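You operate a simulated robot arm through the tools that you are given. There is no shell and no other tool. Be economical: measure what you need, move in short steps, check, and stop when the job is done.

Carry out the task below with a simulated two-armed robot. There is one attempt and no reset: what you move stays moved.

## Task
Finish packing: press the grey lid home, stick down the loose label and both ends of the carton's tape.
Fine: the loose label lies on the teal lid; leave the labels and the tape strip in their trays.

The check looks at the end state, three seconds after you hand in, the way a careful person would. Anything else that was tipped, shoved, dropped, spilled or broken makes it a failure. Lids that push on must go on centred and level and be pressed home; caps that screw on are set level and turned clockwise until they are tight.

## Robot
Two 7-joint arms with fingered hands on one trunk, on a base that drives. Base frame: it is fixed to the floor where the robot stands at the start and does not move with it; the origin is under the middle of the robot, x ahead of it, y to its left, z up; the surface under the hand at the start is at about z = 0.88. Units: m, rad, N and s.
The left shoulder is at the start at [0.031, 0.092, 1.21], the right one opposite. With the tool pointing down near the work surface each hand reaches from about 0.22 to 0.54 m from the robot's upright axis, wherever it stands, measured 20 degrees to its own side. Places, roughly: left carton flap [0.6, 0.4, 1]; right carton flap [0.6, 0.2, 1]. Payload 2.1 kg a hand.
The tool frame of a hand sits at the grasp point between the pads (the TCP): z along the fingers, y along the line on which they close. The tips reach 0.02 m beyond it. Largest opening 0.068 m; the body of the gripper starts 0.023 m behind the TCP. The gripper is a hand of 5 fingers: y runs from the thumb to the fingers, the wrist lies at [-0.01, -0.079, -0.131] in the tool frame.
Orientation is that of the tool frame in the base frame, as a unit quaternion [x, y, z, w]. With the fingers straight down and the wrist toward the robot, the tool's x, y and z point along [0, 1, 0], [1, 0, 0] and [0, 0, -1] of the base frame.

## Interface
- The arms move only by the tool move_arm. It takes "left_motion", "right_motion" or both (then of equal length, played together; a hand with none holds still); each is a list of rows, each an object of numbers (a shift or turn left out is 0): "tx", "ty", "tz": the shift along the base's x, y, z in m; "rx", "ry", "rz": the turn, a rotation vector about the base's x, y, z in rad. In form: [{"tx": .., "ty": .., "tz": .., "rx": .., "ry": .., "rz": ..}, ...]. A call has 1 to 10 rows; each row shifts and turns the commanded pose from where the row before left it. Rows are played at 5 a second. More than 0.05 m and 0.15 rad between two rows, and nothing of the call is played. Where a pose cannot be reached the arm comes as near as it can. A force on the tool above 50 N (or 10 N above the force at the start of the call, whichever is more), or a blocked arm, ends the call early, and 0.2 s more pass. In this call time passes only in rows, and 0.2 s behind the last. It gives the time, the measured TCP pose, the force on the tool (base axes), the opening and the grip force at its end, in the units of the frame above (readings bear some noise), with the torque about the TCP (base axes, N m) and any sound that the robot's microphone picked up, and new pictures: "pictures" is both (left out), scene, wrist or none (wrist: the cameras of the hands that moved).
- Cameras (640 x 400 px; columns grow to the right, rows downward): "scene" is now at [0.1137, 0.02, 1.3774]; the picture's right is [0.21, -0.98, 0.00], its down [-0.44, -0.09, -0.89] and it looks along [0.87, 0.19, -0.45] (base axes); focal length 258 px, centre (320, 200). "left" rides on the left gripper at [-0.055, -0.058, -0.072] in its tool frame; the picture's right is [-0.57, -0.39, 0.73], its down [0.73, -0.64, 0.23] and it looks along [0.38, 0.66, 0.65] (tool axes); focal length 226 px, centre (320, 200). "right" rides on the right gripper at [0.054, -0.058, -0.072] in its tool frame; the picture's right is [-0.57, 0.39, -0.73], its down [-0.73, -0.64, 0.23] and it looks along [-0.38, 0.66, 0.65] (tool axes); focal length 226 px, centre (320, 200). There is no depth. A picture from a camera that has moved, and an enlarged one, comes with that camera's place and axes in the base frame and with its lens.
- raise_lower(by): slides the trunk up (or, below 0, down) by that many m; the arms and the scene camera ride with it, the base frame stays. It gives what a move gives, with no picture.
- steer(legs): drives the robot by 1 to 6 legs, each [ahead, left, turn to the left] in m, m and rad, along the robot's own axes; the way and the turn of a leg run together, so that a leg with both is an arc; at most 1.5 m and 3.142 rad a leg. The arms and the cameras ride along, it lands a little off, and it stops where it bumps. It gives what a move gives, and a new picture of the scene camera.
- set_fingers(index, middle, ring, little, thumb_bend, thumb_turn, hand): sets how far each is bent, from 0 (flat) to 1 (curled in); at 0.3 the hand is open as for a grip, at 0.7 the pads meet at the TCP. One left out holds its place. A second passes; each finger stops where it meets its share of the squeeze, and holds until it gets a number again. It is the only way to open and close the hand. It gives what a move gives, with no picture; readings hold the bend of each and the force on index, middle, ring, little, thumb and palm. thumb_turn goes from beside the hand (0) to across from the fingers (1), as for a grip.
- turn_head(pan, tilt): turns the head with the scene camera to pan (to the left, within 1.501 rad either way) and tilt (down, from -0.506 to 1.204), counted from straight ahead of the robot. It gives what a move gives, and a new picture of the scene camera.
- close_up(camera, box): a new picture of the part [left, top, right, bottom] of that camera's present view, enlarged. It takes no simulated time.
- sign_off(): hands the job in; it is judged then, once.

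Go step by step. Nothing tells you exact positions but the pictures and the camera data: compare them with the known pose of the tool, close in by small moves and look again before you grip or let go. The budget is 120 turns and 260 pictures, counting those below and the enlarged ones. Unless the task says otherwise, let go and move clear before handing in, and close with one line.

The tools are called after ">>>" by a JSON object that holds its "method" and its "body". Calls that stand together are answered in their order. move_arm: Moves the arms, as the interface text tells. Its arguments: {"type":"object","properties":{"left_motion":{"type":"array","items":{"type":"object","properties":{"tx":{"type":"number"},"ty":{"type":"number"},"tz":{"type":"number"},"rx":{"type":"number"},"ry":{"type":"number"},"rz":{"type":"number"}}}},"right_motion":{"type":"array","items":{"type":"object","properties":{"tx":{"type":"number"},"ty":{"type":"number"},"tz":{"type":"number"},"rx":{"type":"number"},"ry":{"type":"number"},"rz":{"type":"number"}}}},"pictures":{"type":"string","enum":["both","scene","wrist","none"]}},"required":[]} The other tools are called the same way: raise_lower (by) slides the trunk up or down; set_fingers (index, middle, ring, little, thumb_bend, thumb_turn, hand) moves the fingers one by one; steer (legs) drives the base; turn_head (pan, tilt) turns the head that bears the scene camera; close_up (camera, box) takes an enlarged picture of a part of a camera's view; sign_off () hands the job in.

At the start:

```text
time_s: 0.0
left_tcp_pos: [0.3435, 0.2329, 1.2535]
left_tool_rot: [0.707, 0.707, 0.0, 0.0]
left_wrist_force: [0.4, -0.6, 0.0]
left_wrist_torque: [-0.01, 0.04, -0.02]
left_grip_width: 0.0676
left_grip_force: 0.0
left_shape: jaw
left_bend: [0.3, 0.3, 0.3, 0.3, 0.3, 0.98]
left_finger forces: [0.0, 0.0, 0.1, 0.0, 0.0, 0.0]
right_tcp_pos: [0.406, -0.0833, 1.1906]
right_tool_rot: [0.707, 0.707, 0.0, 0.001]
right_wrist_force: [1.2, -0.6, 0.4]
right_wrist_torque: [-0.01, 0.01, 0.02]
right_grip_width: 0.0676
right_grip_force: 0.0
right_shape: jaw
right_bend: [0.3, 0.3, 0.3, 0.3, 0.3, 0.98]
right_finger forces: [0.0, 0.1, 0.0, 0.1, 0.0, 0.0]
trunk travel left (down, up): [-0.45, 0.454]
robot x, y, heading: [-0.0009, 0.0035, -0.002]
head pan, tilt: [0.211, 0.466]
```

scene: 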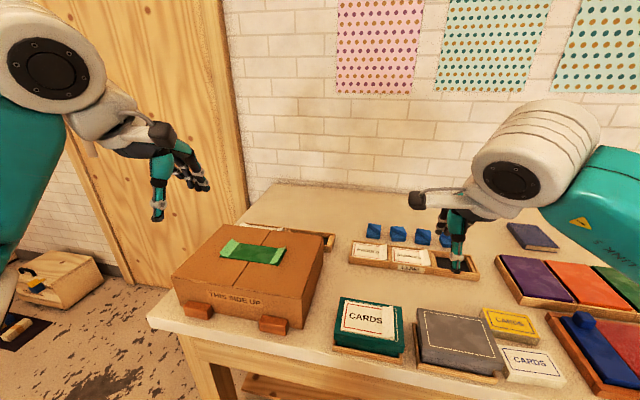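
right: 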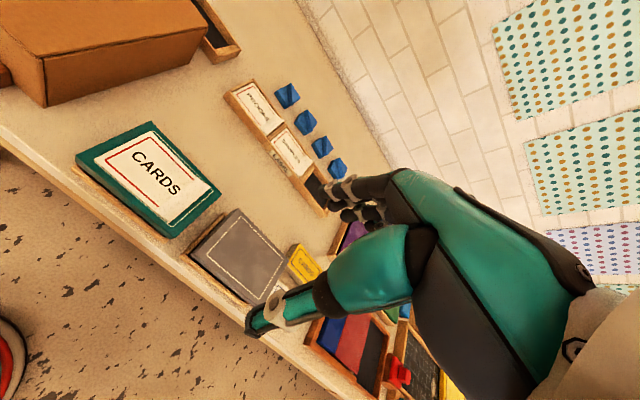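
left: 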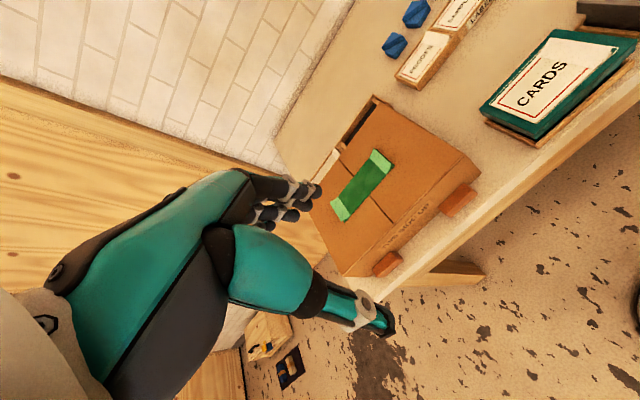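

I see the carton with green tape on the left, a teal box with the CARDS label, and a grey-lidded box to its right. I'll enlarge these to see how they stand.

>>> {"method": "close_up", "body": {"camera": "scene", "box": [160, 210, 340, 340]}}

>>> {"method": "close_up", "body": {"camera": "scene", "box": [320, 270, 520, 395]}}

>>> {"method": "close_up", "body": {"camera": "right", "box": [60, 100, 330, 320]}}

>>> {"method": "close_up", "body": {"camera": "left", "box": [300, 90, 500, 290]}}

```text
3.08 times, centred on (250, 275) of scene
camera zoom: at [0.1137, 0.02, 1.3774], right [0.21, -0.98, 0.0], down [-0.44, -0.09, -0.89], along [0.87, 0.19, -0.45], focal length 793 px, centre (535, -31)
```

zoom: 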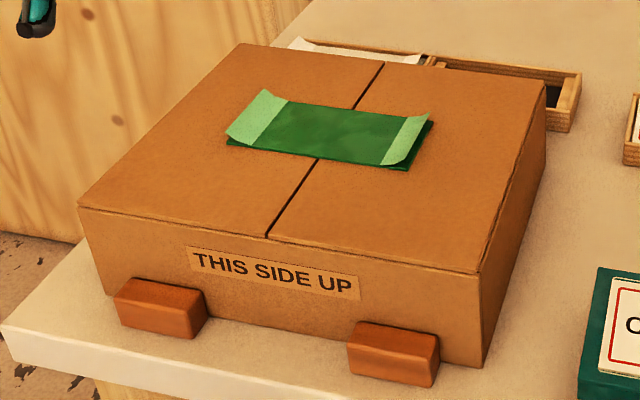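

```text
3.20 times, centred on (420, 332) of scene
camera zoom: at [0.1137, 0.02, 1.3774], right [0.21, -0.98, 0.0], down [-0.44, -0.09, -0.89], along [0.87, 0.19, -0.45], focal length 824 px, centre (0, -224)
```

zoom: 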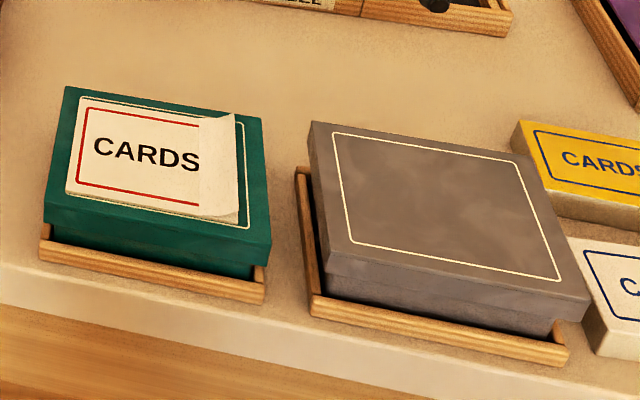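

```text
1.82 times, centred on (195, 210) of right
camera zoom: at [0.3479, -0.0284, 1.2616], right [0.39, -0.57, 0.73], down [-0.64, -0.73, -0.23], along [0.66, -0.38, -0.65], focal length 411 px, centre (547, 182)
```

zoom: 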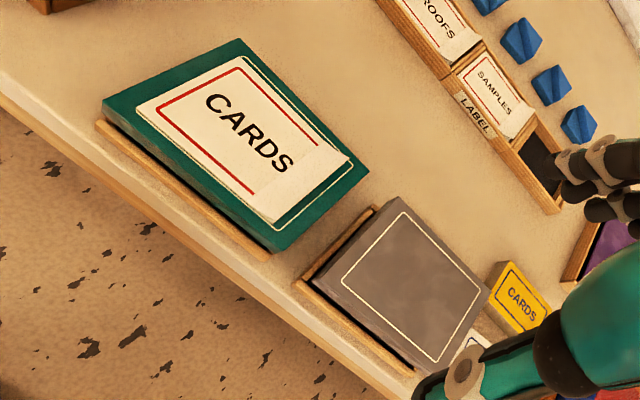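

```text
2.00 times, centred on (400, 190) of left
camera zoom: at [0.2856, 0.177, 1.3263], right [-0.39, -0.57, -0.73], down [-0.64, 0.73, -0.23], along [0.66, 0.38, -0.65], focal length 452 px, centre (160, 220)
```

zoom: 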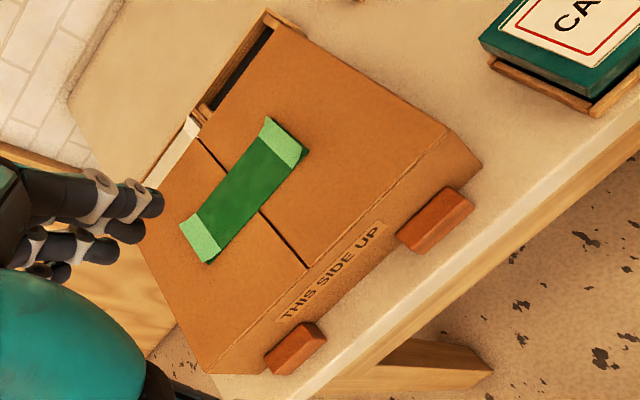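

The carton top sits near z=1.0, with the tape ends at about (0.553, 0.337) and (0.55, 0.215). The loose label end is near (0.48, -0.04, 0.93) and the grey lid's centre near (0.47, -0.152, 0.95). I'll close both hands into a pinch and look straight down on the lids first.

>>> {"method": "set_fingers", "body": {"hand": "right", "index": 0.7, "middle": 0.7, "ring": 0.7, "little": 0.7, "thumb_bend": 0.7}}

>>> {"method": "set_fingers", "body": {"hand": "left", "index": 0.7, "middle": 0.7, "ring": 0.7, "little": 0.7, "thumb_bend": 0.7}}

>>> {"method": "turn_head", "body": {"pan": -0.2, "tilt": 0.9}}

```text
time_s: 1.0
left_tcp_pos: [0.3432, 0.2322, 1.2534]
left_tool_rot: [0.707, 0.707, 0.001, -0.001]
left_wrist_force: [0.2, 0.2, -0.4]
left_wrist_torque: [0.05, -0.01, 0.0]
left_grip_width: 0.0678
left_grip_force: 0.0
left_shape: jaw
left_bend: [0.3, 0.3, 0.3, 0.3, 0.3, 0.98]
left_finger forces: [0.1, 0.1, 0.0, 0.0, 0.1, 0.1]
right_tcp_pos: [0.4056, -0.0824, 1.1893]
right_tool_rot: [0.708, 0.707, 0.001, -0.001]
right_wrist_force: [0.3, 0.5, -0.5]
right_wrist_torque: [-0.02, -0.01, 0.0]
right_grip_width: 0.0003
right_grip_force: 0.1
right_shape: fingers
right_bend: [0.7, 0.7, 0.7, 0.7, 0.7, 0.98]
right_finger forces: [0.1, 0.0, 0.0, 0.0, 0.1, 0.1]
trunk travel left (down, up): [-0.45, 0.454]
robot x, y, heading: [0.0009, -0.001, 0.001]
head pan, tilt: [0.211, 0.466]
```

```text
time_s: 2.0
left_tcp_pos: [0.3433, 0.232, 1.254]
left_tool_rot: [0.707, 0.707, 0.0, 0.001]
left_wrist_force: [0.4, 0.0, -0.6]
left_wrist_torque: [0.0, -0.02, -0.02]
left_grip_width: 0.0
left_grip_force: 0.1
left_shape: fingers
left_bend: [0.7, 0.7, 0.7, 0.7, 0.7, 0.98]
left_finger forces: [0.0, 0.0, 0.1, 0.0, 0.1, 0.1]
right_tcp_pos: [0.406, -0.0833, 1.1894]
right_tool_rot: [0.707, 0.707, 0.0, -0.001]
right_wrist_force: [-0.2, 0.5, -0.9]
right_wrist_torque: [-0.01, 0.01, 0.01]
right_grip_width: 0.0
right_grip_force: 0.1
right_shape: fingers
right_bend: [0.7, 0.7, 0.7, 0.7, 0.7, 0.98]
right_finger forces: [0.0, 0.0, 0.0, 0.0, 0.0, 0.0]
trunk travel left (down, up): [-0.45, 0.454]
robot x, y, heading: [-0.0035, 0.0015, 0.002]
head pan, tilt: [0.211, 0.466]
```

```text
time_s: 2.9
left_tcp_pos: [0.3438, 0.2315, 1.2543]
left_tool_rot: [0.707, 0.707, 0.001, 0.0]
left_wrist_force: [0.4, -0.6, 0.0]
left_wrist_torque: [-0.01, -0.03, 0.0]
left_grip_width: 0.0
left_grip_force: 0.1
left_shape: fingers
left_bend: [0.7, 0.7, 0.7, 0.7, 0.7, 0.98]
left_finger forces: [0.1, 0.0, 0.1, 0.0, 0.0, 0.1]
right_tcp_pos: [0.4056, -0.0829, 1.1899]
right_tool_rot: [0.707, 0.707, 0.001, 0.0]
right_wrist_force: [0.0, -0.2, 0.0]
right_wrist_torque: [-0.01, -0.03, -0.01]
right_grip_width: 0.0001
right_grip_force: 0.1
right_shape: fingers
right_bend: [0.7, 0.7, 0.7, 0.7, 0.7, 0.98]
right_finger forces: [0.0, 0.0, 0.1, 0.0, 0.1, 0.0]
trunk travel left (down, up): [-0.45, 0.454]
robot x, y, heading: [-0.0006, 0.001, -0.001]
head pan, tilt: [-0.201, 0.901]
camera scene: at [0.0981, -0.0142, 1.3406], right [-0.2, -0.98, 0.0], down [-0.77, 0.16, -0.62], along [0.61, -0.12, -0.78], focal length 258 px, centre (320, 200)
```

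scene: 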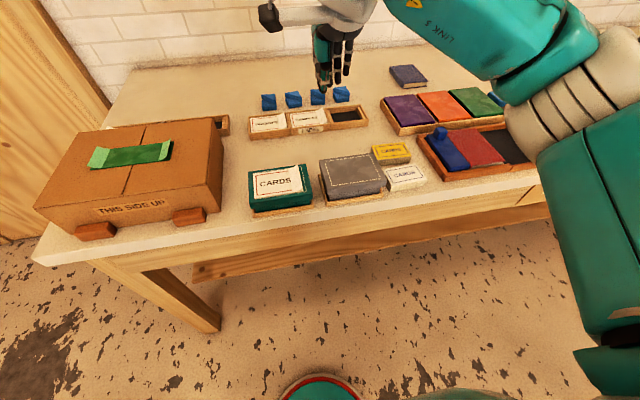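

The view is clear now. I'll enlarge the two boxes to judge the grey lid's tilt and the label's curl.

>>> {"method": "close_up", "body": {"camera": "scene", "box": [230, 130, 430, 230]}}

>>> {"method": "close_up", "body": {"camera": "scene", "box": [305, 140, 405, 215]}}

```text
3.20 times, centred on (330, 180) of scene
camera zoom: at [0.0981, -0.0142, 1.3406], right [-0.2, -0.98, 0.0], down [-0.77, 0.16, -0.62], along [0.61, -0.12, -0.78], focal length 824 px, centre (288, 264)
```

zoom: 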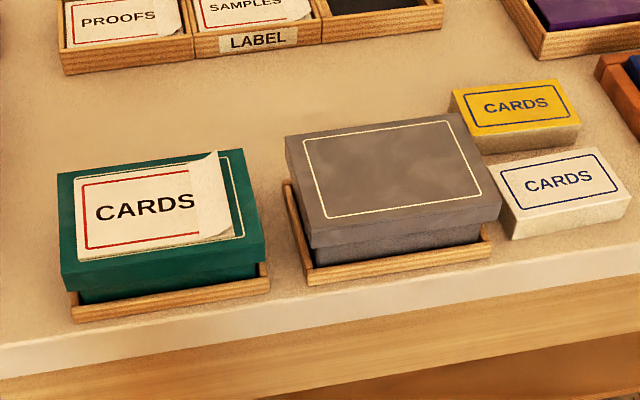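

```text
5.33 times, centred on (355, 178) of scene
camera zoom: at [0.0981, -0.0142, 1.3406], right [-0.2, -0.98, 0.0], down [-0.77, 0.16, -0.62], along [0.61, -0.12, -0.78], focal length 1374 px, centre (133, 320)
```

zoom: 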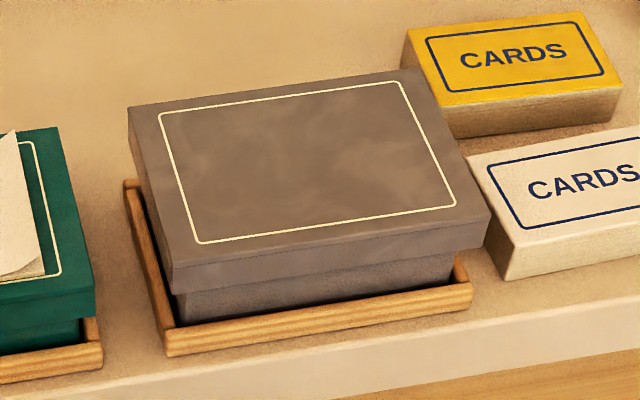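

The grey lid is level and centred but riding high on its box, about (0.461, -0.154, 0.96). I'll bring the right hand above it.

>>> {"method": "move_arm", "body": {"right_motion": [{"tx": 0.014, "ty": -0.018, "tz": -0.03}, {"tx": 0.014, "ty": -0.018, "tz": -0.03}, {"tx": 0.014, "ty": -0.018, "tz": -0.03}, {"tx": 0.013, "ty": -0.017, "tz": -0.03}, {}]}}

```text
time_s: 4.1
left_tcp_pos: [0.3425, 0.2315, 1.2547]
left_tool_rot: [0.707, 0.707, 0.001, 0.0]
left_wrist_force: [0.1, 0.3, -0.2]
left_wrist_torque: [-0.02, -0.01, -0.01]
left_grip_width: 0.0
left_grip_force: 0.0
left_shape: fingers
left_bend: [0.7, 0.7, 0.7, 0.7, 0.7, 0.98]
left_finger forces: [0.0, 0.0, 0.0, 0.0, 0.1, 0.0]
right_tcp_pos: [0.4613, -0.153, 1.0688]
right_tool_rot: [0.707, 0.707, 0.001, 0.001]
right_wrist_force: [-0.7, -0.5, 0.0]
right_wrist_torque: [0.01, -0.01, 0.04]
right_grip_width: 0.0
right_grip_force: 0.1
right_shape: fingers
right_bend: [0.7, 0.7, 0.7, 0.7, 0.7, 0.98]
right_finger forces: [0.0, 0.1, 0.0, 0.0, 0.0, 0.0]
trunk travel left (down, up): [-0.45, 0.454]
robot x, y, heading: [-0.0022, 0.0021, 0.002]
head pan, tilt: [-0.201, 0.901]
camera scene: at [0.098, -0.0143, 1.3405], right [-0.2, -0.98, 0.0], down [-0.77, 0.16, -0.62], along [0.61, -0.12, -0.78], focal length 258 px, centre (320, 200)
camera right: at [0.4032, -0.0981, 1.1405], right [0.39, -0.57, 0.73], down [-0.64, -0.73, -0.23], along [0.66, -0.38, -0.65], focal length 226 px, centre (320, 200)
```

scene: 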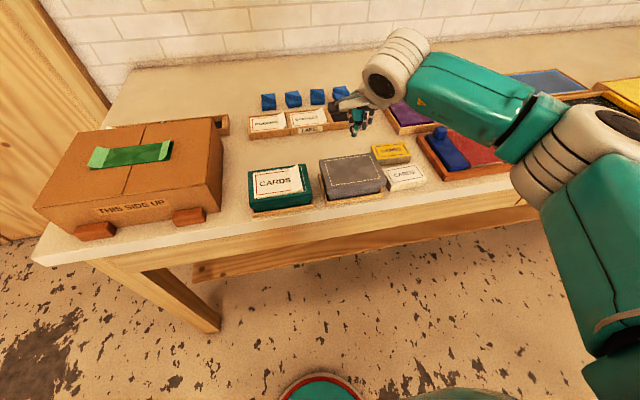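
right: 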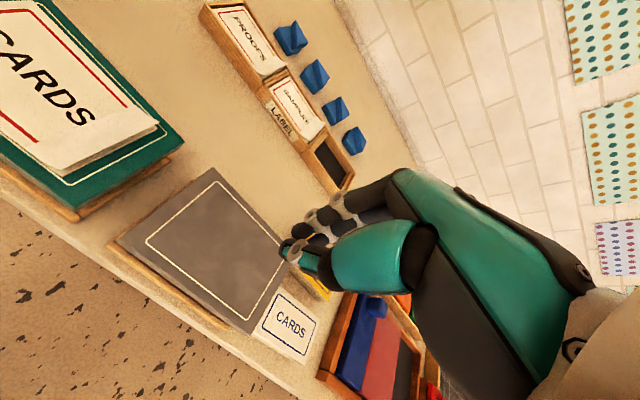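

The hand is above the lid centre. I'm descending towards it.

>>> {"method": "move_arm", "body": {"right_motion": [{"tz": -0.02}, {"tz": -0.02}, {"tz": -0.015}, {"tz": -0.008}, {}]}}

>>> {"method": "close_up", "body": {"camera": "scene", "box": [290, 90, 430, 215]}}

```text
time_s: 5.3
left_tcp_pos: [0.3429, 0.2318, 1.2535]
left_tool_rot: [0.707, 0.708, 0.001, -0.001]
left_wrist_force: [-0.1, -0.9, 0.9]
left_wrist_torque: [0.0, -0.01, -0.01]
left_grip_width: 0.0001
left_grip_force: 0.0
left_shape: fingers
left_bend: [0.7, 0.7, 0.7, 0.7, 0.7, 0.98]
left_finger forces: [0.0, 0.0, 0.0, 0.0, 0.0, 0.0]
right_tcp_pos: [0.4607, -0.153, 1.0062]
right_tool_rot: [0.707, 0.707, 0.0, 0.0]
right_wrist_force: [0.2, 1.0, -0.2]
right_wrist_torque: [-0.01, 0.04, 0.01]
right_grip_width: 0.0
right_grip_force: 0.2
right_shape: fingers
right_bend: [0.7, 0.7, 0.7, 0.7, 0.7, 0.98]
right_finger forces: [0.0, 0.0, 0.0, 0.0, 0.1, 0.1]
trunk travel left (down, up): [-0.45, 0.454]
robot x, y, heading: [-0.0018, 0.0012, 0.001]
head pan, tilt: [-0.201, 0.901]
camera scene: at [0.098, -0.0143, 1.3405], right [-0.2, -0.98, 0.0], down [-0.77, 0.16, -0.62], along [0.61, -0.12, -0.78], focal length 258 px, centre (320, 200)
camera right: at [0.4029, -0.0986, 1.0788], right [0.39, -0.57, 0.73], down [-0.64, -0.73, -0.23], along [0.66, -0.38, -0.65], focal length 226 px, centre (320, 200)
```

scene: 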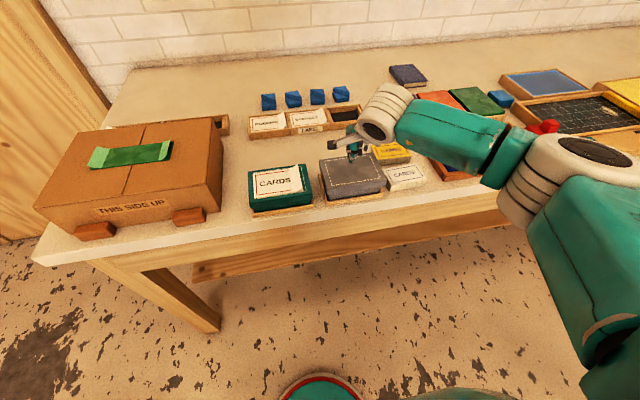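
right: 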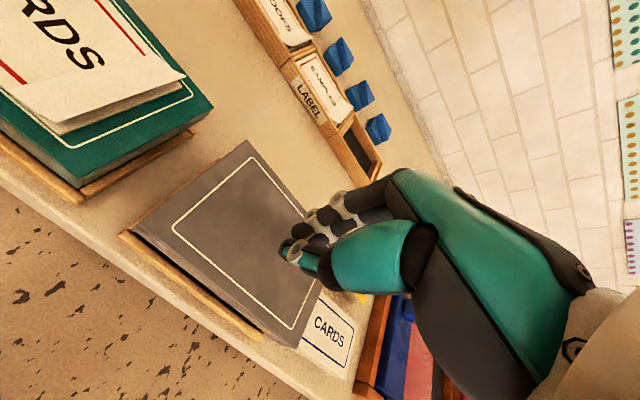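

```text
3.20 times, centred on (360, 152) of scene
camera zoom: at [0.098, -0.0143, 1.3405], right [-0.2, -0.98, 0.0], down [-0.77, 0.16, -0.62], along [0.61, -0.12, -0.78], focal length 824 px, centre (192, 352)
```

zoom: 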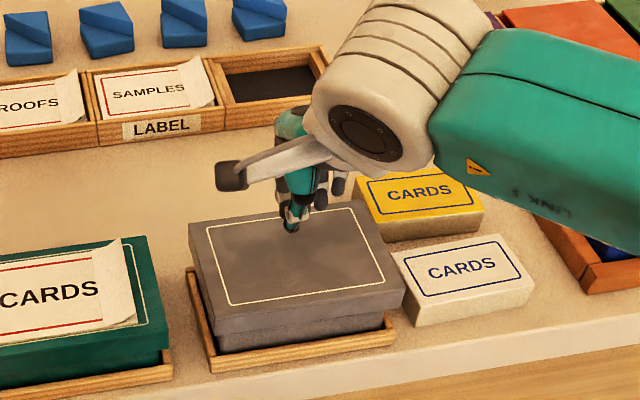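

The tip is just over the lid's middle. I'll press down in small steps.

>>> {"method": "move_arm", "body": {"right_motion": [{"tz": -0.006}, {"tz": -0.006}, {"tz": -0.006}, {"tz": -0.004}, {"tz": -0.004}, {"tz": -0.004}], "pictures": "wrist"}}

>>> {"method": "close_up", "body": {"camera": "scene", "box": [290, 90, 430, 215]}}

```text
time_s: 6.7
left_tcp_pos: [0.3447, 0.2311, 1.2553]
left_tool_rot: [0.707, 0.707, 0.0, 0.0]
left_wrist_force: [0.1, 0.1, -0.1]
left_wrist_torque: [-0.02, -0.02, -0.02]
left_grip_width: 0.0001
left_grip_force: 0.1
left_shape: fingers
left_bend: [0.7, 0.7, 0.7, 0.7, 0.7, 0.98]
left_finger forces: [0.1, 0.0, 0.1, 0.0, 0.0, 0.0]
right_tcp_pos: [0.4616, -0.1547, 0.9767]
right_tool_rot: [0.707, 0.707, 0.0, 0.0]
right_wrist_force: [0.4, -0.2, -0.1]
right_wrist_torque: [0.0, 0.02, 0.0]
right_grip_width: 0.0
right_grip_force: 0.0
right_shape: fingers
right_bend: [0.7, 0.7, 0.7, 0.7, 0.7, 0.98]
right_finger forces: [0.0, 0.0, 0.0, 0.1, 0.1, 0.0]
trunk travel left (down, up): [-0.45, 0.454]
robot x, y, heading: [0.0011, -0.0018, -0.002]
head pan, tilt: [-0.201, 0.901]
camera right: at [0.4024, -0.0999, 1.0483], right [0.39, -0.57, 0.73], down [-0.64, -0.73, -0.23], along [0.66, -0.38, -0.65], focal length 226 px, centre (320, 200)
```

right: 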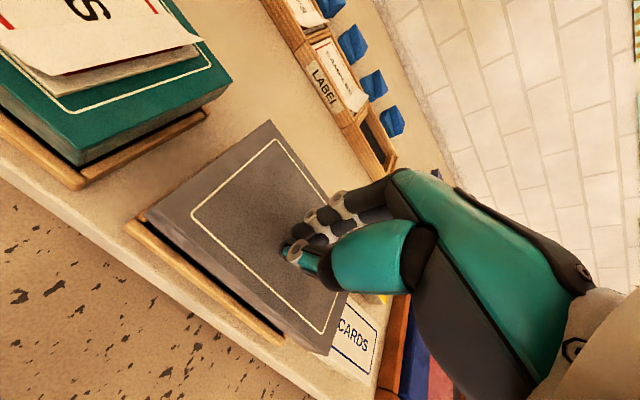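

```text
3.20 times, centred on (360, 152) of scene
camera zoom: at [0.098, -0.0143, 1.3405], right [-0.2, -0.98, 0.0], down [-0.77, 0.16, -0.62], along [0.61, -0.12, -0.78], focal length 824 px, centre (192, 352)
```

zoom: 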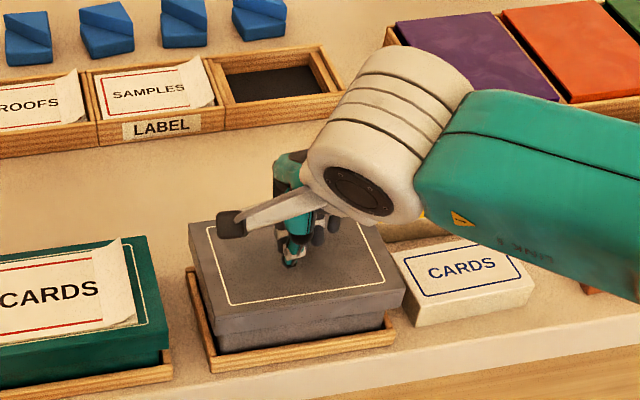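

No contact yet, so the lid top is a bit lower, and its centre is a bit farther out at about x 0.475. I'll shift and continue slowly.

>>> {"method": "move_arm", "body": {"right_motion": [{"tx": 0.013, "ty": -0.003}, {"tz": -0.004}, {"tz": -0.004}, {"tz": -0.004}, {"tz": -0.003}, {"tz": -0.003}], "pictures": "wrist"}}

>>> {"method": "close_up", "body": {"camera": "scene", "box": [290, 90, 430, 215]}}

```text
time_s: 8.1
left_tcp_pos: [0.3436, 0.2327, 1.2559]
left_tool_rot: [0.707, 0.707, 0.0, 0.0]
left_wrist_force: [0.3, -0.4, -0.2]
left_wrist_torque: [0.0, 0.03, -0.01]
left_grip_width: 0.0
left_grip_force: 0.0
left_shape: fingers
left_bend: [0.7, 0.7, 0.7, 0.7, 0.7, 0.98]
left_finger forces: [0.0, 0.1, 0.1, 0.0, 0.0, 0.0]
right_tcp_pos: [0.473, -0.1587, 0.9593]
right_tool_rot: [0.707, 0.707, 0.0, 0.001]
right_wrist_force: [-1.3, 0.1, 4.1]
right_wrist_torque: [0.05, 0.03, 0.01]
right_grip_width: 0.0001
right_grip_force: 2.1
right_shape: fingers
right_bend: [0.7, 0.7, 0.7, 0.7, 0.7, 0.98]
right_finger forces: [0.1, 0.2, 0.0, 0.1, 3.9, 0.1]
trunk travel left (down, up): [-0.45, 0.454]
robot x, y, heading: [0.0018, -0.0017, -0.002]
head pan, tilt: [-0.201, 0.901]
camera right: at [0.4155, -0.1023, 1.0309], right [0.39, -0.57, 0.73], down [-0.64, -0.73, -0.23], along [0.66, -0.38, -0.65], focal length 226 px, centre (320, 200)
```

right: 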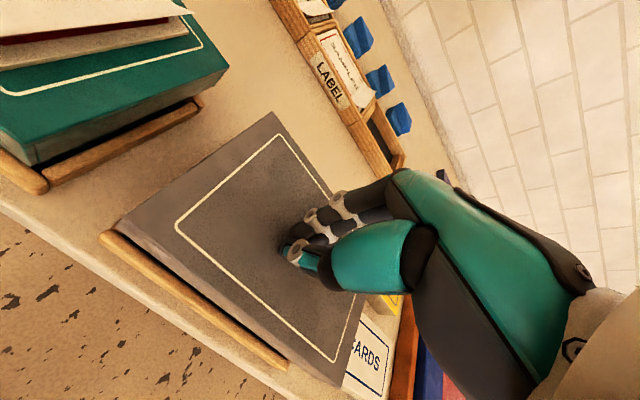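

```text
3.20 times, centred on (360, 152) of scene
camera zoom: at [0.0975, -0.0142, 1.3406], right [-0.2, -0.98, 0.0], down [-0.77, 0.16, -0.62], along [0.61, -0.12, -0.78], focal length 824 px, centre (192, 352)
```

zoom: 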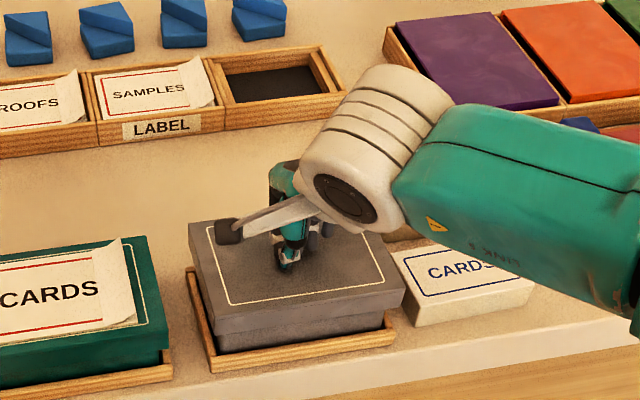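

The thumb touches at TCP z≈0.959, slightly left and front of the lid centre. I'll lift a little, shift and press.

>>> {"method": "move_arm", "body": {"right_motion": [{"tz": 0.007}, {"tx": 0.005, "ty": -0.006}, {"tz": -0.006}, {"tz": -0.003}, {"tz": -0.003}, {"tz": -0.003}, {"tz": -0.003}, {"tz": -0.003}], "pictures": "wrist"}}

>>> {"method": "close_up", "body": {"camera": "scene", "box": [290, 90, 430, 215]}}

```text
time_s: 9.8
left_tcp_pos: [0.34, 0.2313, 1.2545]
left_tool_rot: [0.707, 0.707, 0.0, 0.001]
left_wrist_force: [0.5, -0.7, -0.2]
left_wrist_torque: [0.01, 0.0, 0.04]
left_grip_width: 0.0002
left_grip_force: 0.1
left_shape: fingers
left_bend: [0.7, 0.7, 0.7, 0.7, 0.7, 0.98]
left_finger forces: [0.0, 0.0, 0.0, 0.0, 0.1, 0.0]
right_tcp_pos: [0.4806, -0.1642, 0.9536]
right_tool_rot: [0.708, 0.706, 0.008, 0.003]
right_wrist_force: [-4.3, -0.8, 27.0]
right_wrist_torque: [0.15, 0.31, 0.03]
right_grip_width: 0.0001
right_grip_force: 13.2
right_shape: fingers
right_bend: [0.7, 0.7, 0.7, 0.7, 0.7, 0.98]
right_finger forces: [0.0, 0.1, 0.0, 0.1, 26.7, 0.0]
trunk travel left (down, up): [-0.45, 0.454]
robot x, y, heading: [0.004, 0.0024, -0.003]
head pan, tilt: [-0.201, 0.901]
stopped in row 8 (right hand): the force on the tool passed its limit at 54 N (the readings are from after the stop); the commanded pose is now the measured one
camera right: at [0.4215, -0.1087, 1.024], right [0.37, -0.57, 0.73], down [-0.64, -0.73, -0.25], along [0.67, -0.37, -0.64], focal length 226 px, centre (320, 200)
```

right: 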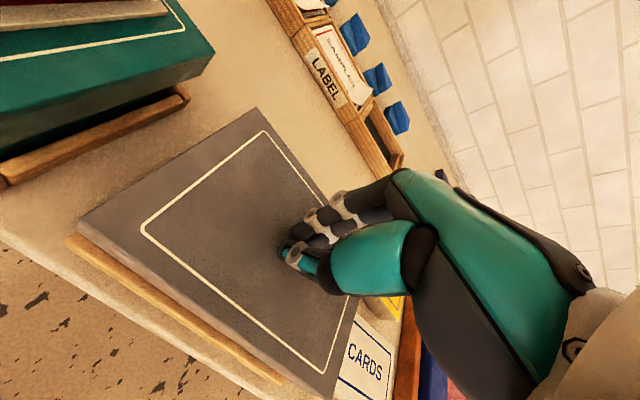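

```text
3.20 times, centred on (360, 152) of scene
camera zoom: at [0.0953, -0.0139, 1.3408], right [-0.2, -0.98, 0.0], down [-0.77, 0.16, -0.62], along [0.61, -0.12, -0.78], focal length 824 px, centre (192, 352)
```

zoom: 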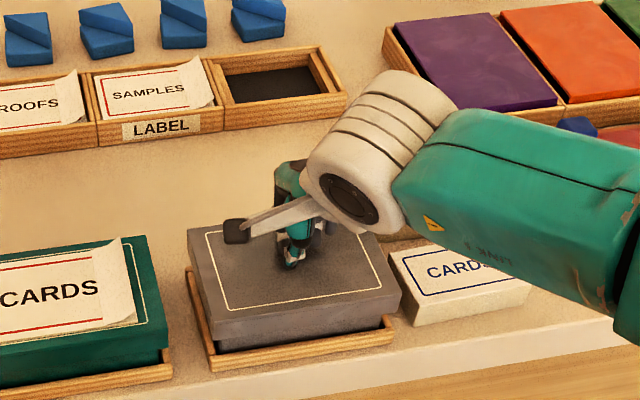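

The press reached 54 N. I'll lift and inspect how the lid sits.

>>> {"method": "move_arm", "body": {"right_motion": [{"tz": 0.02}, {"tz": 0.04}, {"tz": 0.04, "tx": -0.03}, {"tz": 0.04, "tx": -0.03}], "pictures": "wrist"}}

>>> {"method": "close_up", "body": {"camera": "scene", "box": [305, 140, 405, 215]}}

```text
time_s: 10.8
left_tcp_pos: [0.3434, 0.2325, 1.2543]
left_tool_rot: [0.708, 0.707, 0.0, 0.0]
left_wrist_force: [0.4, -0.4, 0.5]
left_wrist_torque: [-0.01, 0.0, -0.02]
left_grip_width: 0.0
left_grip_force: 0.1
left_shape: fingers
left_bend: [0.7, 0.7, 0.7, 0.7, 0.7, 0.98]
left_finger forces: [0.0, 0.0, 0.0, 0.0, 0.0, 0.1]
right_tcp_pos: [0.4217, -0.1633, 1.091]
right_tool_rot: [0.708, 0.706, 0.005, 0.003]
right_wrist_force: [-0.6, -0.2, 0.2]
right_wrist_torque: [0.0, -0.03, 0.03]
right_grip_width: 0.0001
right_grip_force: 0.2
right_shape: fingers
right_bend: [0.7, 0.7, 0.7, 0.7, 0.7, 0.98]
right_finger forces: [0.0, 0.1, 0.0, 0.0, 0.0, 0.0]
trunk travel left (down, up): [-0.45, 0.454]
robot x, y, heading: [0.0013, 0.0017, -0.004]
head pan, tilt: [-0.201, 0.901]
camera right: at [0.3625, -0.1078, 1.1619], right [0.38, -0.57, 0.73], down [-0.64, -0.73, -0.24], along [0.67, -0.38, -0.64], focal length 226 px, centre (320, 200)
```

right: 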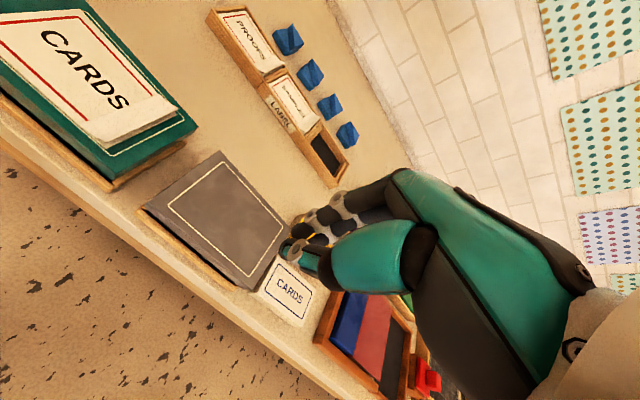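

```text
5.33 times, centred on (355, 178) of scene
camera zoom: at [0.0978, -0.0144, 1.3405], right [-0.2, -0.98, 0.0], down [-0.77, 0.16, -0.62], along [0.61, -0.12, -0.78], focal length 1374 px, centre (133, 320)
```

zoom: 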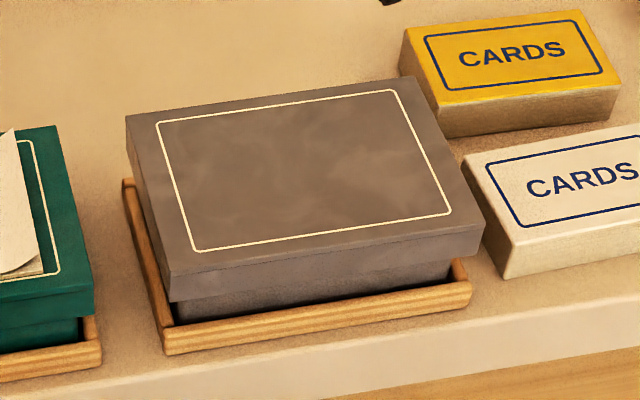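

The lid went down about 6 mm and looks level, but I heard no click. I'll press once more at the same spot to make sure it is home.

>>> {"method": "move_arm", "body": {"right_motion": [{"tz": -0.04, "tx": 0.03}, {"tz": -0.04, "tx": 0.03}, {"tz": -0.035}, {"tz": -0.015}, {"tz": -0.004}, {}], "pictures": "none"}}

>>> {"method": "close_up", "body": {"camera": "scene", "box": [305, 140, 405, 215]}}

```text
time_s: 12.2
left_tcp_pos: [0.3436, 0.2318, 1.2543]
left_tool_rot: [0.707, 0.707, 0.0, 0.001]
left_wrist_force: [0.2, 0.9, -0.3]
left_wrist_torque: [0.02, -0.03, 0.04]
left_grip_width: 0.0
left_grip_force: 0.1
left_shape: fingers
left_bend: [0.7, 0.7, 0.7, 0.7, 0.7, 0.98]
left_finger forces: [0.0, 0.1, 0.1, 0.0, 0.1, 0.1]
right_tcp_pos: [0.4821, -0.1642, 0.9564]
right_tool_rot: [0.707, 0.707, 0.005, 0.003]
right_wrist_force: [-1.8, -0.7, -0.2]
right_wrist_torque: [-0.01, 0.0, 0.0]
right_grip_width: 0.0
right_grip_force: 0.0
right_shape: fingers
right_bend: [0.7, 0.7, 0.7, 0.7, 0.7, 0.98]
right_finger forces: [0.0, 0.0, 0.0, 0.0, 0.0, 0.0]
trunk travel left (down, up): [-0.45, 0.454]
robot x, y, heading: [-0.0026, -0.0028, -0.001]
head pan, tilt: [-0.201, 0.901]
```

```text
5.33 times, centred on (355, 178) of scene
camera zoom: at [0.098, -0.0144, 1.3405], right [-0.2, -0.98, 0.0], down [-0.77, 0.16, -0.62], along [0.61, -0.12, -0.78], focal length 1374 px, centre (133, 320)
```

zoom: 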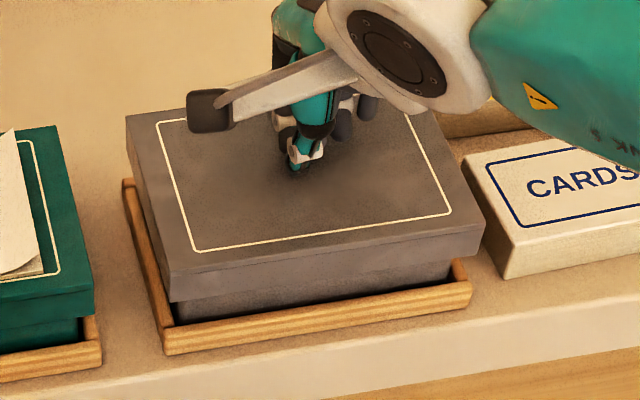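

Above the lid with no contact. I'm pressing gently in 2 mm steps and reading the force against height.

>>> {"method": "move_arm", "body": {"right_motion": [{"tz": -0.002}, {"tz": -0.002}, {"tz": -0.002}, {"tz": -0.002}], "pictures": "none"}}

>>> {"method": "move_arm", "body": {"right_motion": [{"tz": -0.002}, {"tz": -0.002}, {"tz": -0.002}, {"tz": -0.002}, {"tz": -0.002}], "pictures": "none"}}

>>> {"method": "close_up", "body": {"camera": "scene", "box": [305, 140, 405, 215]}}

```text
time_s: 13.2
left_tcp_pos: [0.3403, 0.233, 1.2559]
left_tool_rot: [0.706, 0.708, 0.0, 0.001]
left_wrist_force: [0.0, -0.4, -0.3]
left_wrist_torque: [0.03, 0.04, 0.03]
left_grip_width: 0.0001
left_grip_force: 0.2
left_shape: fingers
left_bend: [0.7, 0.7, 0.7, 0.7, 0.7, 0.98]
left_finger forces: [0.1, 0.0, 0.1, 0.0, 0.1, 0.1]
right_tcp_pos: [0.4799, -0.1642, 0.9535]
right_tool_rot: [0.708, 0.706, 0.009, 0.005]
right_wrist_force: [0.8, -1.5, 40.7]
right_wrist_torque: [0.13, -0.01, 0.04]
right_grip_width: 0.0
right_grip_force: 20.4
right_shape: fingers
right_bend: [0.69, 0.7, 0.7, 0.7, 0.71, 0.98]
right_finger forces: [16.8, 2.5, 0.0, 0.1, 21.2, 0.1]
trunk travel left (down, up): [-0.45, 0.454]
robot x, y, heading: [0.0007, -0.0036, 0.001]
head pan, tilt: [-0.201, 0.901]
```

```text
time_s: 13.6
left_tcp_pos: [0.3401, 0.232, 1.2555]
left_tool_rot: [0.707, 0.707, 0.001, 0.001]
left_wrist_force: [-0.3, 0.1, 0.6]
left_wrist_torque: [-0.03, -0.01, 0.02]
left_grip_width: 0.0
left_grip_force: 0.1
left_shape: fingers
left_bend: [0.7, 0.7, 0.7, 0.7, 0.7, 0.98]
left_finger forces: [0.1, 0.1, 0.0, 0.0, 0.1, 0.0]
right_tcp_pos: [0.4821, -0.1636, 0.9535]
right_tool_rot: [0.708, 0.706, 0.013, 0.006]
right_wrist_force: [-5.2, -0.8, 24.9]
right_wrist_torque: [0.13, 0.29, 0.02]
right_grip_width: 0.0001
right_grip_force: 12.1
right_shape: fingers
right_bend: [0.7, 0.7, 0.7, 0.7, 0.71, 0.98]
right_finger forces: [0.2, 0.7, 0.1, 0.1, 24.2, 0.1]
trunk travel left (down, up): [-0.45, 0.454]
robot x, y, heading: [-0.0009, -0.0003, 0.004]
head pan, tilt: [-0.201, 0.901]
stopped in row 1 (right hand): the force on the tool passed its limit at 54 N (the readings are from after the stop); the commanded pose is now the measured one
```

```text
5.33 times, centred on (355, 178) of scene
camera zoom: at [0.0953, -0.014, 1.3406], right [-0.2, -0.98, 0.0], down [-0.77, 0.16, -0.62], along [0.61, -0.12, -0.78], focal length 1374 px, centre (133, 320)
```

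zoom: 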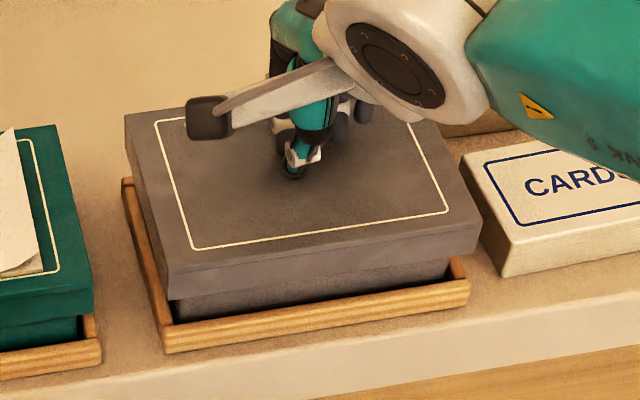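

The lid bottoms at the same height with a hard stop, so it is home. Next I lift and go over the label's loose end at about (0.484, -0.033), staying high.

>>> {"method": "move_arm", "body": {"right_motion": [{"tz": 0.03}, {"tz": 0.04}, {"tz": 0.03, "ty": 0.03}, {"ty": 0.04}, {"ty": 0.035}, {"ty": 0.025}, {"tz": -0.02}, {"tz": -0.015}, {}]}}

>>> {"method": "close_up", "body": {"camera": "scene", "box": [230, 110, 390, 210]}}

>>> {"method": "close_up", "body": {"camera": "right", "box": [110, 100, 390, 340]}}

```text
time_s: 15.6
left_tcp_pos: [0.3437, 0.2311, 1.2536]
left_tool_rot: [0.707, 0.707, -0.001, 0.0]
left_wrist_force: [0.2, 0.4, 0.5]
left_wrist_torque: [-0.01, -0.01, -0.01]
left_grip_width: 0.0
left_grip_force: 0.1
left_shape: fingers
left_bend: [0.7, 0.7, 0.7, 0.7, 0.7, 0.98]
left_finger forces: [0.1, 0.0, 0.1, 0.1, 0.0, 0.0]
right_tcp_pos: [0.4831, -0.0336, 1.0155]
right_tool_rot: [0.707, 0.707, 0.009, 0.004]
right_wrist_force: [-0.4, 0.1, 0.3]
right_wrist_torque: [0.03, -0.01, 0.0]
right_grip_width: 0.0001
right_grip_force: 0.1
right_shape: fingers
right_bend: [0.7, 0.7, 0.7, 0.7, 0.7, 0.98]
right_finger forces: [0.1, 0.0, 0.0, 0.0, 0.0, 0.1]
trunk travel left (down, up): [-0.45, 0.454]
robot x, y, heading: [-0.0013, -0.0009, 0.003]
head pan, tilt: [-0.201, 0.901]
camera scene: at [0.098, -0.0143, 1.3405], right [-0.2, -0.98, 0.0], down [-0.77, 0.16, -0.62], along [0.61, -0.12, -0.78], focal length 258 px, centre (320, 200)
camera right: at [0.4236, 0.0205, 1.086], right [0.37, -0.57, 0.73], down [-0.64, -0.73, -0.25], along [0.68, -0.37, -0.64], focal length 226 px, centre (320, 200)
```

scene: 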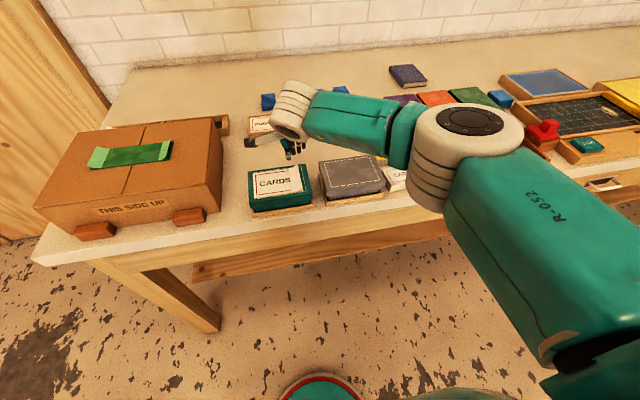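
right: 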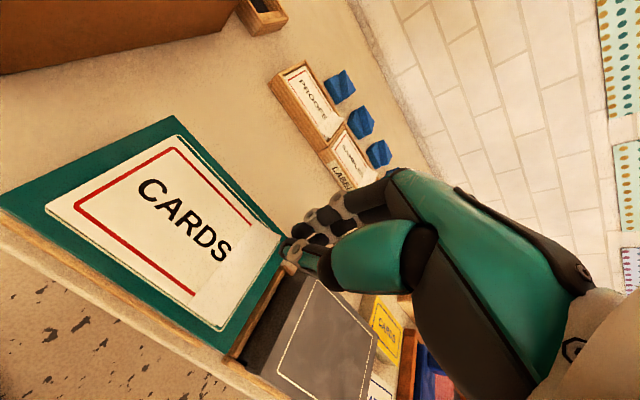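

```text
4.00 times, centred on (310, 160) of scene
camera zoom: at [0.098, -0.0143, 1.3405], right [-0.2, -0.98, 0.0], down [-0.77, 0.16, -0.62], along [0.61, -0.12, -0.78], focal length 1030 px, centre (360, 360)
```

zoom: 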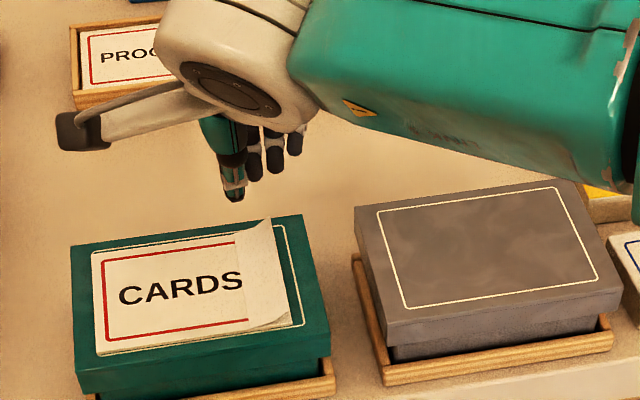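

```text
1.67 times, centred on (250, 220) of right
camera zoom: at [0.4236, 0.0205, 1.086], right [0.37, -0.57, 0.73], down [-0.64, -0.73, -0.25], along [0.68, -0.37, -0.64], focal length 377 px, centre (437, 167)
```

zoom: 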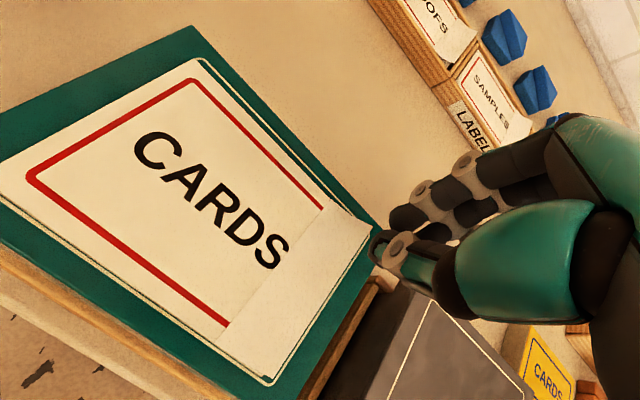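

The hand is over the label's hinge line. I'll come down and press softly there first.

>>> {"method": "move_arm", "body": {"right_motion": [{"tz": -0.02}, {"tz": -0.015}, {"tz": -0.01}, {"tz": -0.005}, {"tz": -0.003}, {"tz": -0.003}, {}], "pictures": "none"}}

>>> {"method": "close_up", "body": {"camera": "scene", "box": [230, 110, 390, 210]}}

>>> {"method": "close_up", "body": {"camera": "right", "box": [110, 100, 390, 340]}}

```text
time_s: 17.2
left_tcp_pos: [0.3435, 0.2309, 1.2531]
left_tool_rot: [0.707, 0.707, 0.0, 0.0]
left_wrist_force: [0.6, -0.1, -0.4]
left_wrist_torque: [0.0, 0.0, 0.02]
left_grip_width: 0.0002
left_grip_force: 0.1
left_shape: fingers
left_bend: [0.7, 0.7, 0.7, 0.7, 0.7, 0.98]
left_finger forces: [0.0, 0.0, 0.0, 0.1, 0.0, 0.0]
right_tcp_pos: [0.483, -0.0348, 0.9599]
right_tool_rot: [0.708, 0.706, 0.009, 0.005]
right_wrist_force: [0.6, 0.5, 0.0]
right_wrist_torque: [-0.04, -0.03, 0.0]
right_grip_width: 0.0
right_grip_force: 0.1
right_shape: fingers
right_bend: [0.7, 0.7, 0.7, 0.7, 0.7, 0.98]
right_finger forces: [0.1, 0.1, 0.0, 0.0, 0.0, 0.1]
trunk travel left (down, up): [-0.45, 0.454]
robot x, y, heading: [0.0028, -0.0036, -0.002]
head pan, tilt: [-0.201, 0.901]
```

```text
4.00 times, centred on (310, 160) of scene
camera zoom: at [0.098, -0.0143, 1.3405], right [-0.2, -0.98, 0.0], down [-0.77, 0.16, -0.62], along [0.61, -0.12, -0.78], focal length 1030 px, centre (360, 360)
```

zoom: 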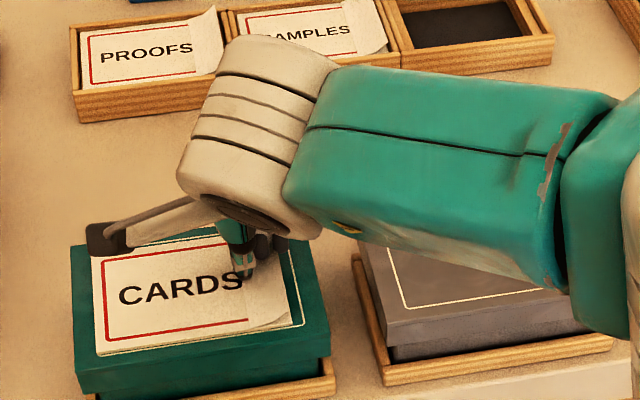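

```text
1.67 times, centred on (250, 220) of right
camera zoom: at [0.4242, 0.0211, 1.0301], right [0.37, -0.57, 0.73], down [-0.64, -0.73, -0.25], along [0.68, -0.37, -0.64], focal length 377 px, centre (437, 167)
```

zoom: 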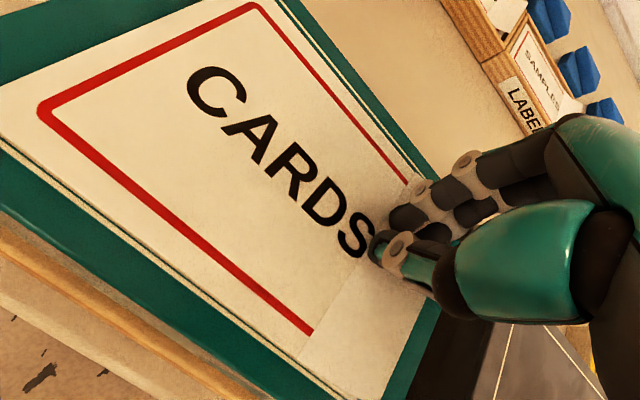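

Almost touching at the hinge. Continuing with 2 mm steps.

>>> {"method": "move_arm", "body": {"right_motion": [{"tz": -0.002}, {"tz": -0.002}, {"tz": -0.002}, {"tz": -0.002}], "pictures": "none"}}

```text
time_s: 18.2
left_tcp_pos: [0.3415, 0.231, 1.2551]
left_tool_rot: [0.707, 0.707, 0.001, 0.001]
left_wrist_force: [0.2, -0.6, -0.7]
left_wrist_torque: [0.01, 0.0, 0.0]
left_grip_width: 0.0005
left_grip_force: 0.0
left_shape: fingers
left_bend: [0.7, 0.7, 0.7, 0.7, 0.7, 0.98]
left_finger forces: [0.0, 0.0, 0.0, 0.1, 0.0, 0.0]
right_tcp_pos: [0.4818, -0.0345, 0.9546]
right_tool_rot: [0.707, 0.707, 0.013, 0.007]
right_wrist_force: [1.2, -1.6, 39.0]
right_wrist_torque: [0.17, -0.03, 0.02]
right_grip_width: 0.0
right_grip_force: 19.8
right_shape: fingers
right_bend: [0.68, 0.69, 0.7, 0.7, 0.71, 0.98]
right_finger forces: [17.0, 2.7, 0.1, 0.0, 19.9, 0.0]
trunk travel left (down, up): [-0.45, 0.454]
robot x, y, heading: [-0.0016, -0.0006, -0.001]
head pan, tilt: [-0.201, 0.901]
```

Pressed at the hinge with 39 N. Now I'll stamp outward toward the free end in 10 mm steps.

>>> {"method": "move_arm", "body": {"right_motion": [{"tz": 0.009}, {"ty": -0.009}, {"tz": -0.004}, {"tz": -0.002}, {"tz": 0.006}, {"ty": -0.009}, {"tz": -0.004}, {"tz": -0.002}, {"tz": 0.006}, {"tz": 0.03}], "pictures": "wrist"}}

>>> {"method": "close_up", "body": {"camera": "scene", "box": [230, 110, 390, 210]}}

```text
time_s: 20.4
left_tcp_pos: [0.344, 0.2314, 1.2534]
left_tool_rot: [0.707, 0.707, 0.0, 0.0]
left_wrist_force: [0.3, -0.2, 0.6]
left_wrist_torque: [-0.01, 0.03, 0.01]
left_grip_width: 0.0
left_grip_force: 0.0
left_shape: fingers
left_bend: [0.7, 0.7, 0.7, 0.7, 0.7, 0.98]
left_finger forces: [0.0, 0.0, 0.0, 0.1, 0.0, 0.0]
right_tcp_pos: [0.4844, -0.0512, 0.9896]
right_tool_rot: [0.708, 0.706, 0.009, 0.005]
right_wrist_force: [-0.4, 0.5, 0.5]
right_wrist_torque: [-0.01, 0.02, -0.01]
right_grip_width: 0.0
right_grip_force: 0.1
right_shape: fingers
right_bend: [0.7, 0.7, 0.7, 0.7, 0.7, 0.98]
right_finger forces: [0.0, 0.0, 0.1, 0.0, 0.0, 0.0]
trunk travel left (down, up): [-0.45, 0.454]
robot x, y, heading: [-0.0007, -0.0006, -0.002]
head pan, tilt: [-0.201, 0.901]
camera right: at [0.4246, 0.0034, 1.0605], right [0.37, -0.57, 0.73], down [-0.64, -0.73, -0.25], along [0.68, -0.37, -0.64], focal length 226 px, centre (320, 200)
```

right: 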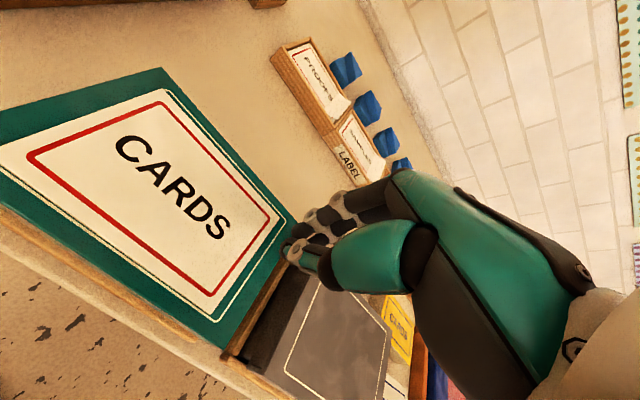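

```text
4.00 times, centred on (310, 160) of scene
camera zoom: at [0.0981, -0.0143, 1.3405], right [-0.2, -0.98, 0.0], down [-0.77, 0.16, -0.62], along [0.61, -0.12, -0.78], focal length 1030 px, centre (360, 360)
```

zoom: 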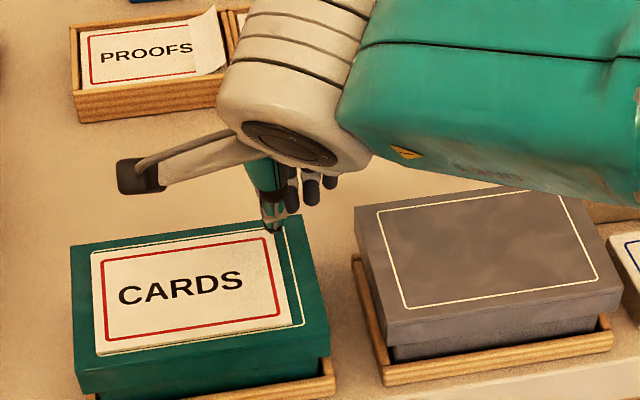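

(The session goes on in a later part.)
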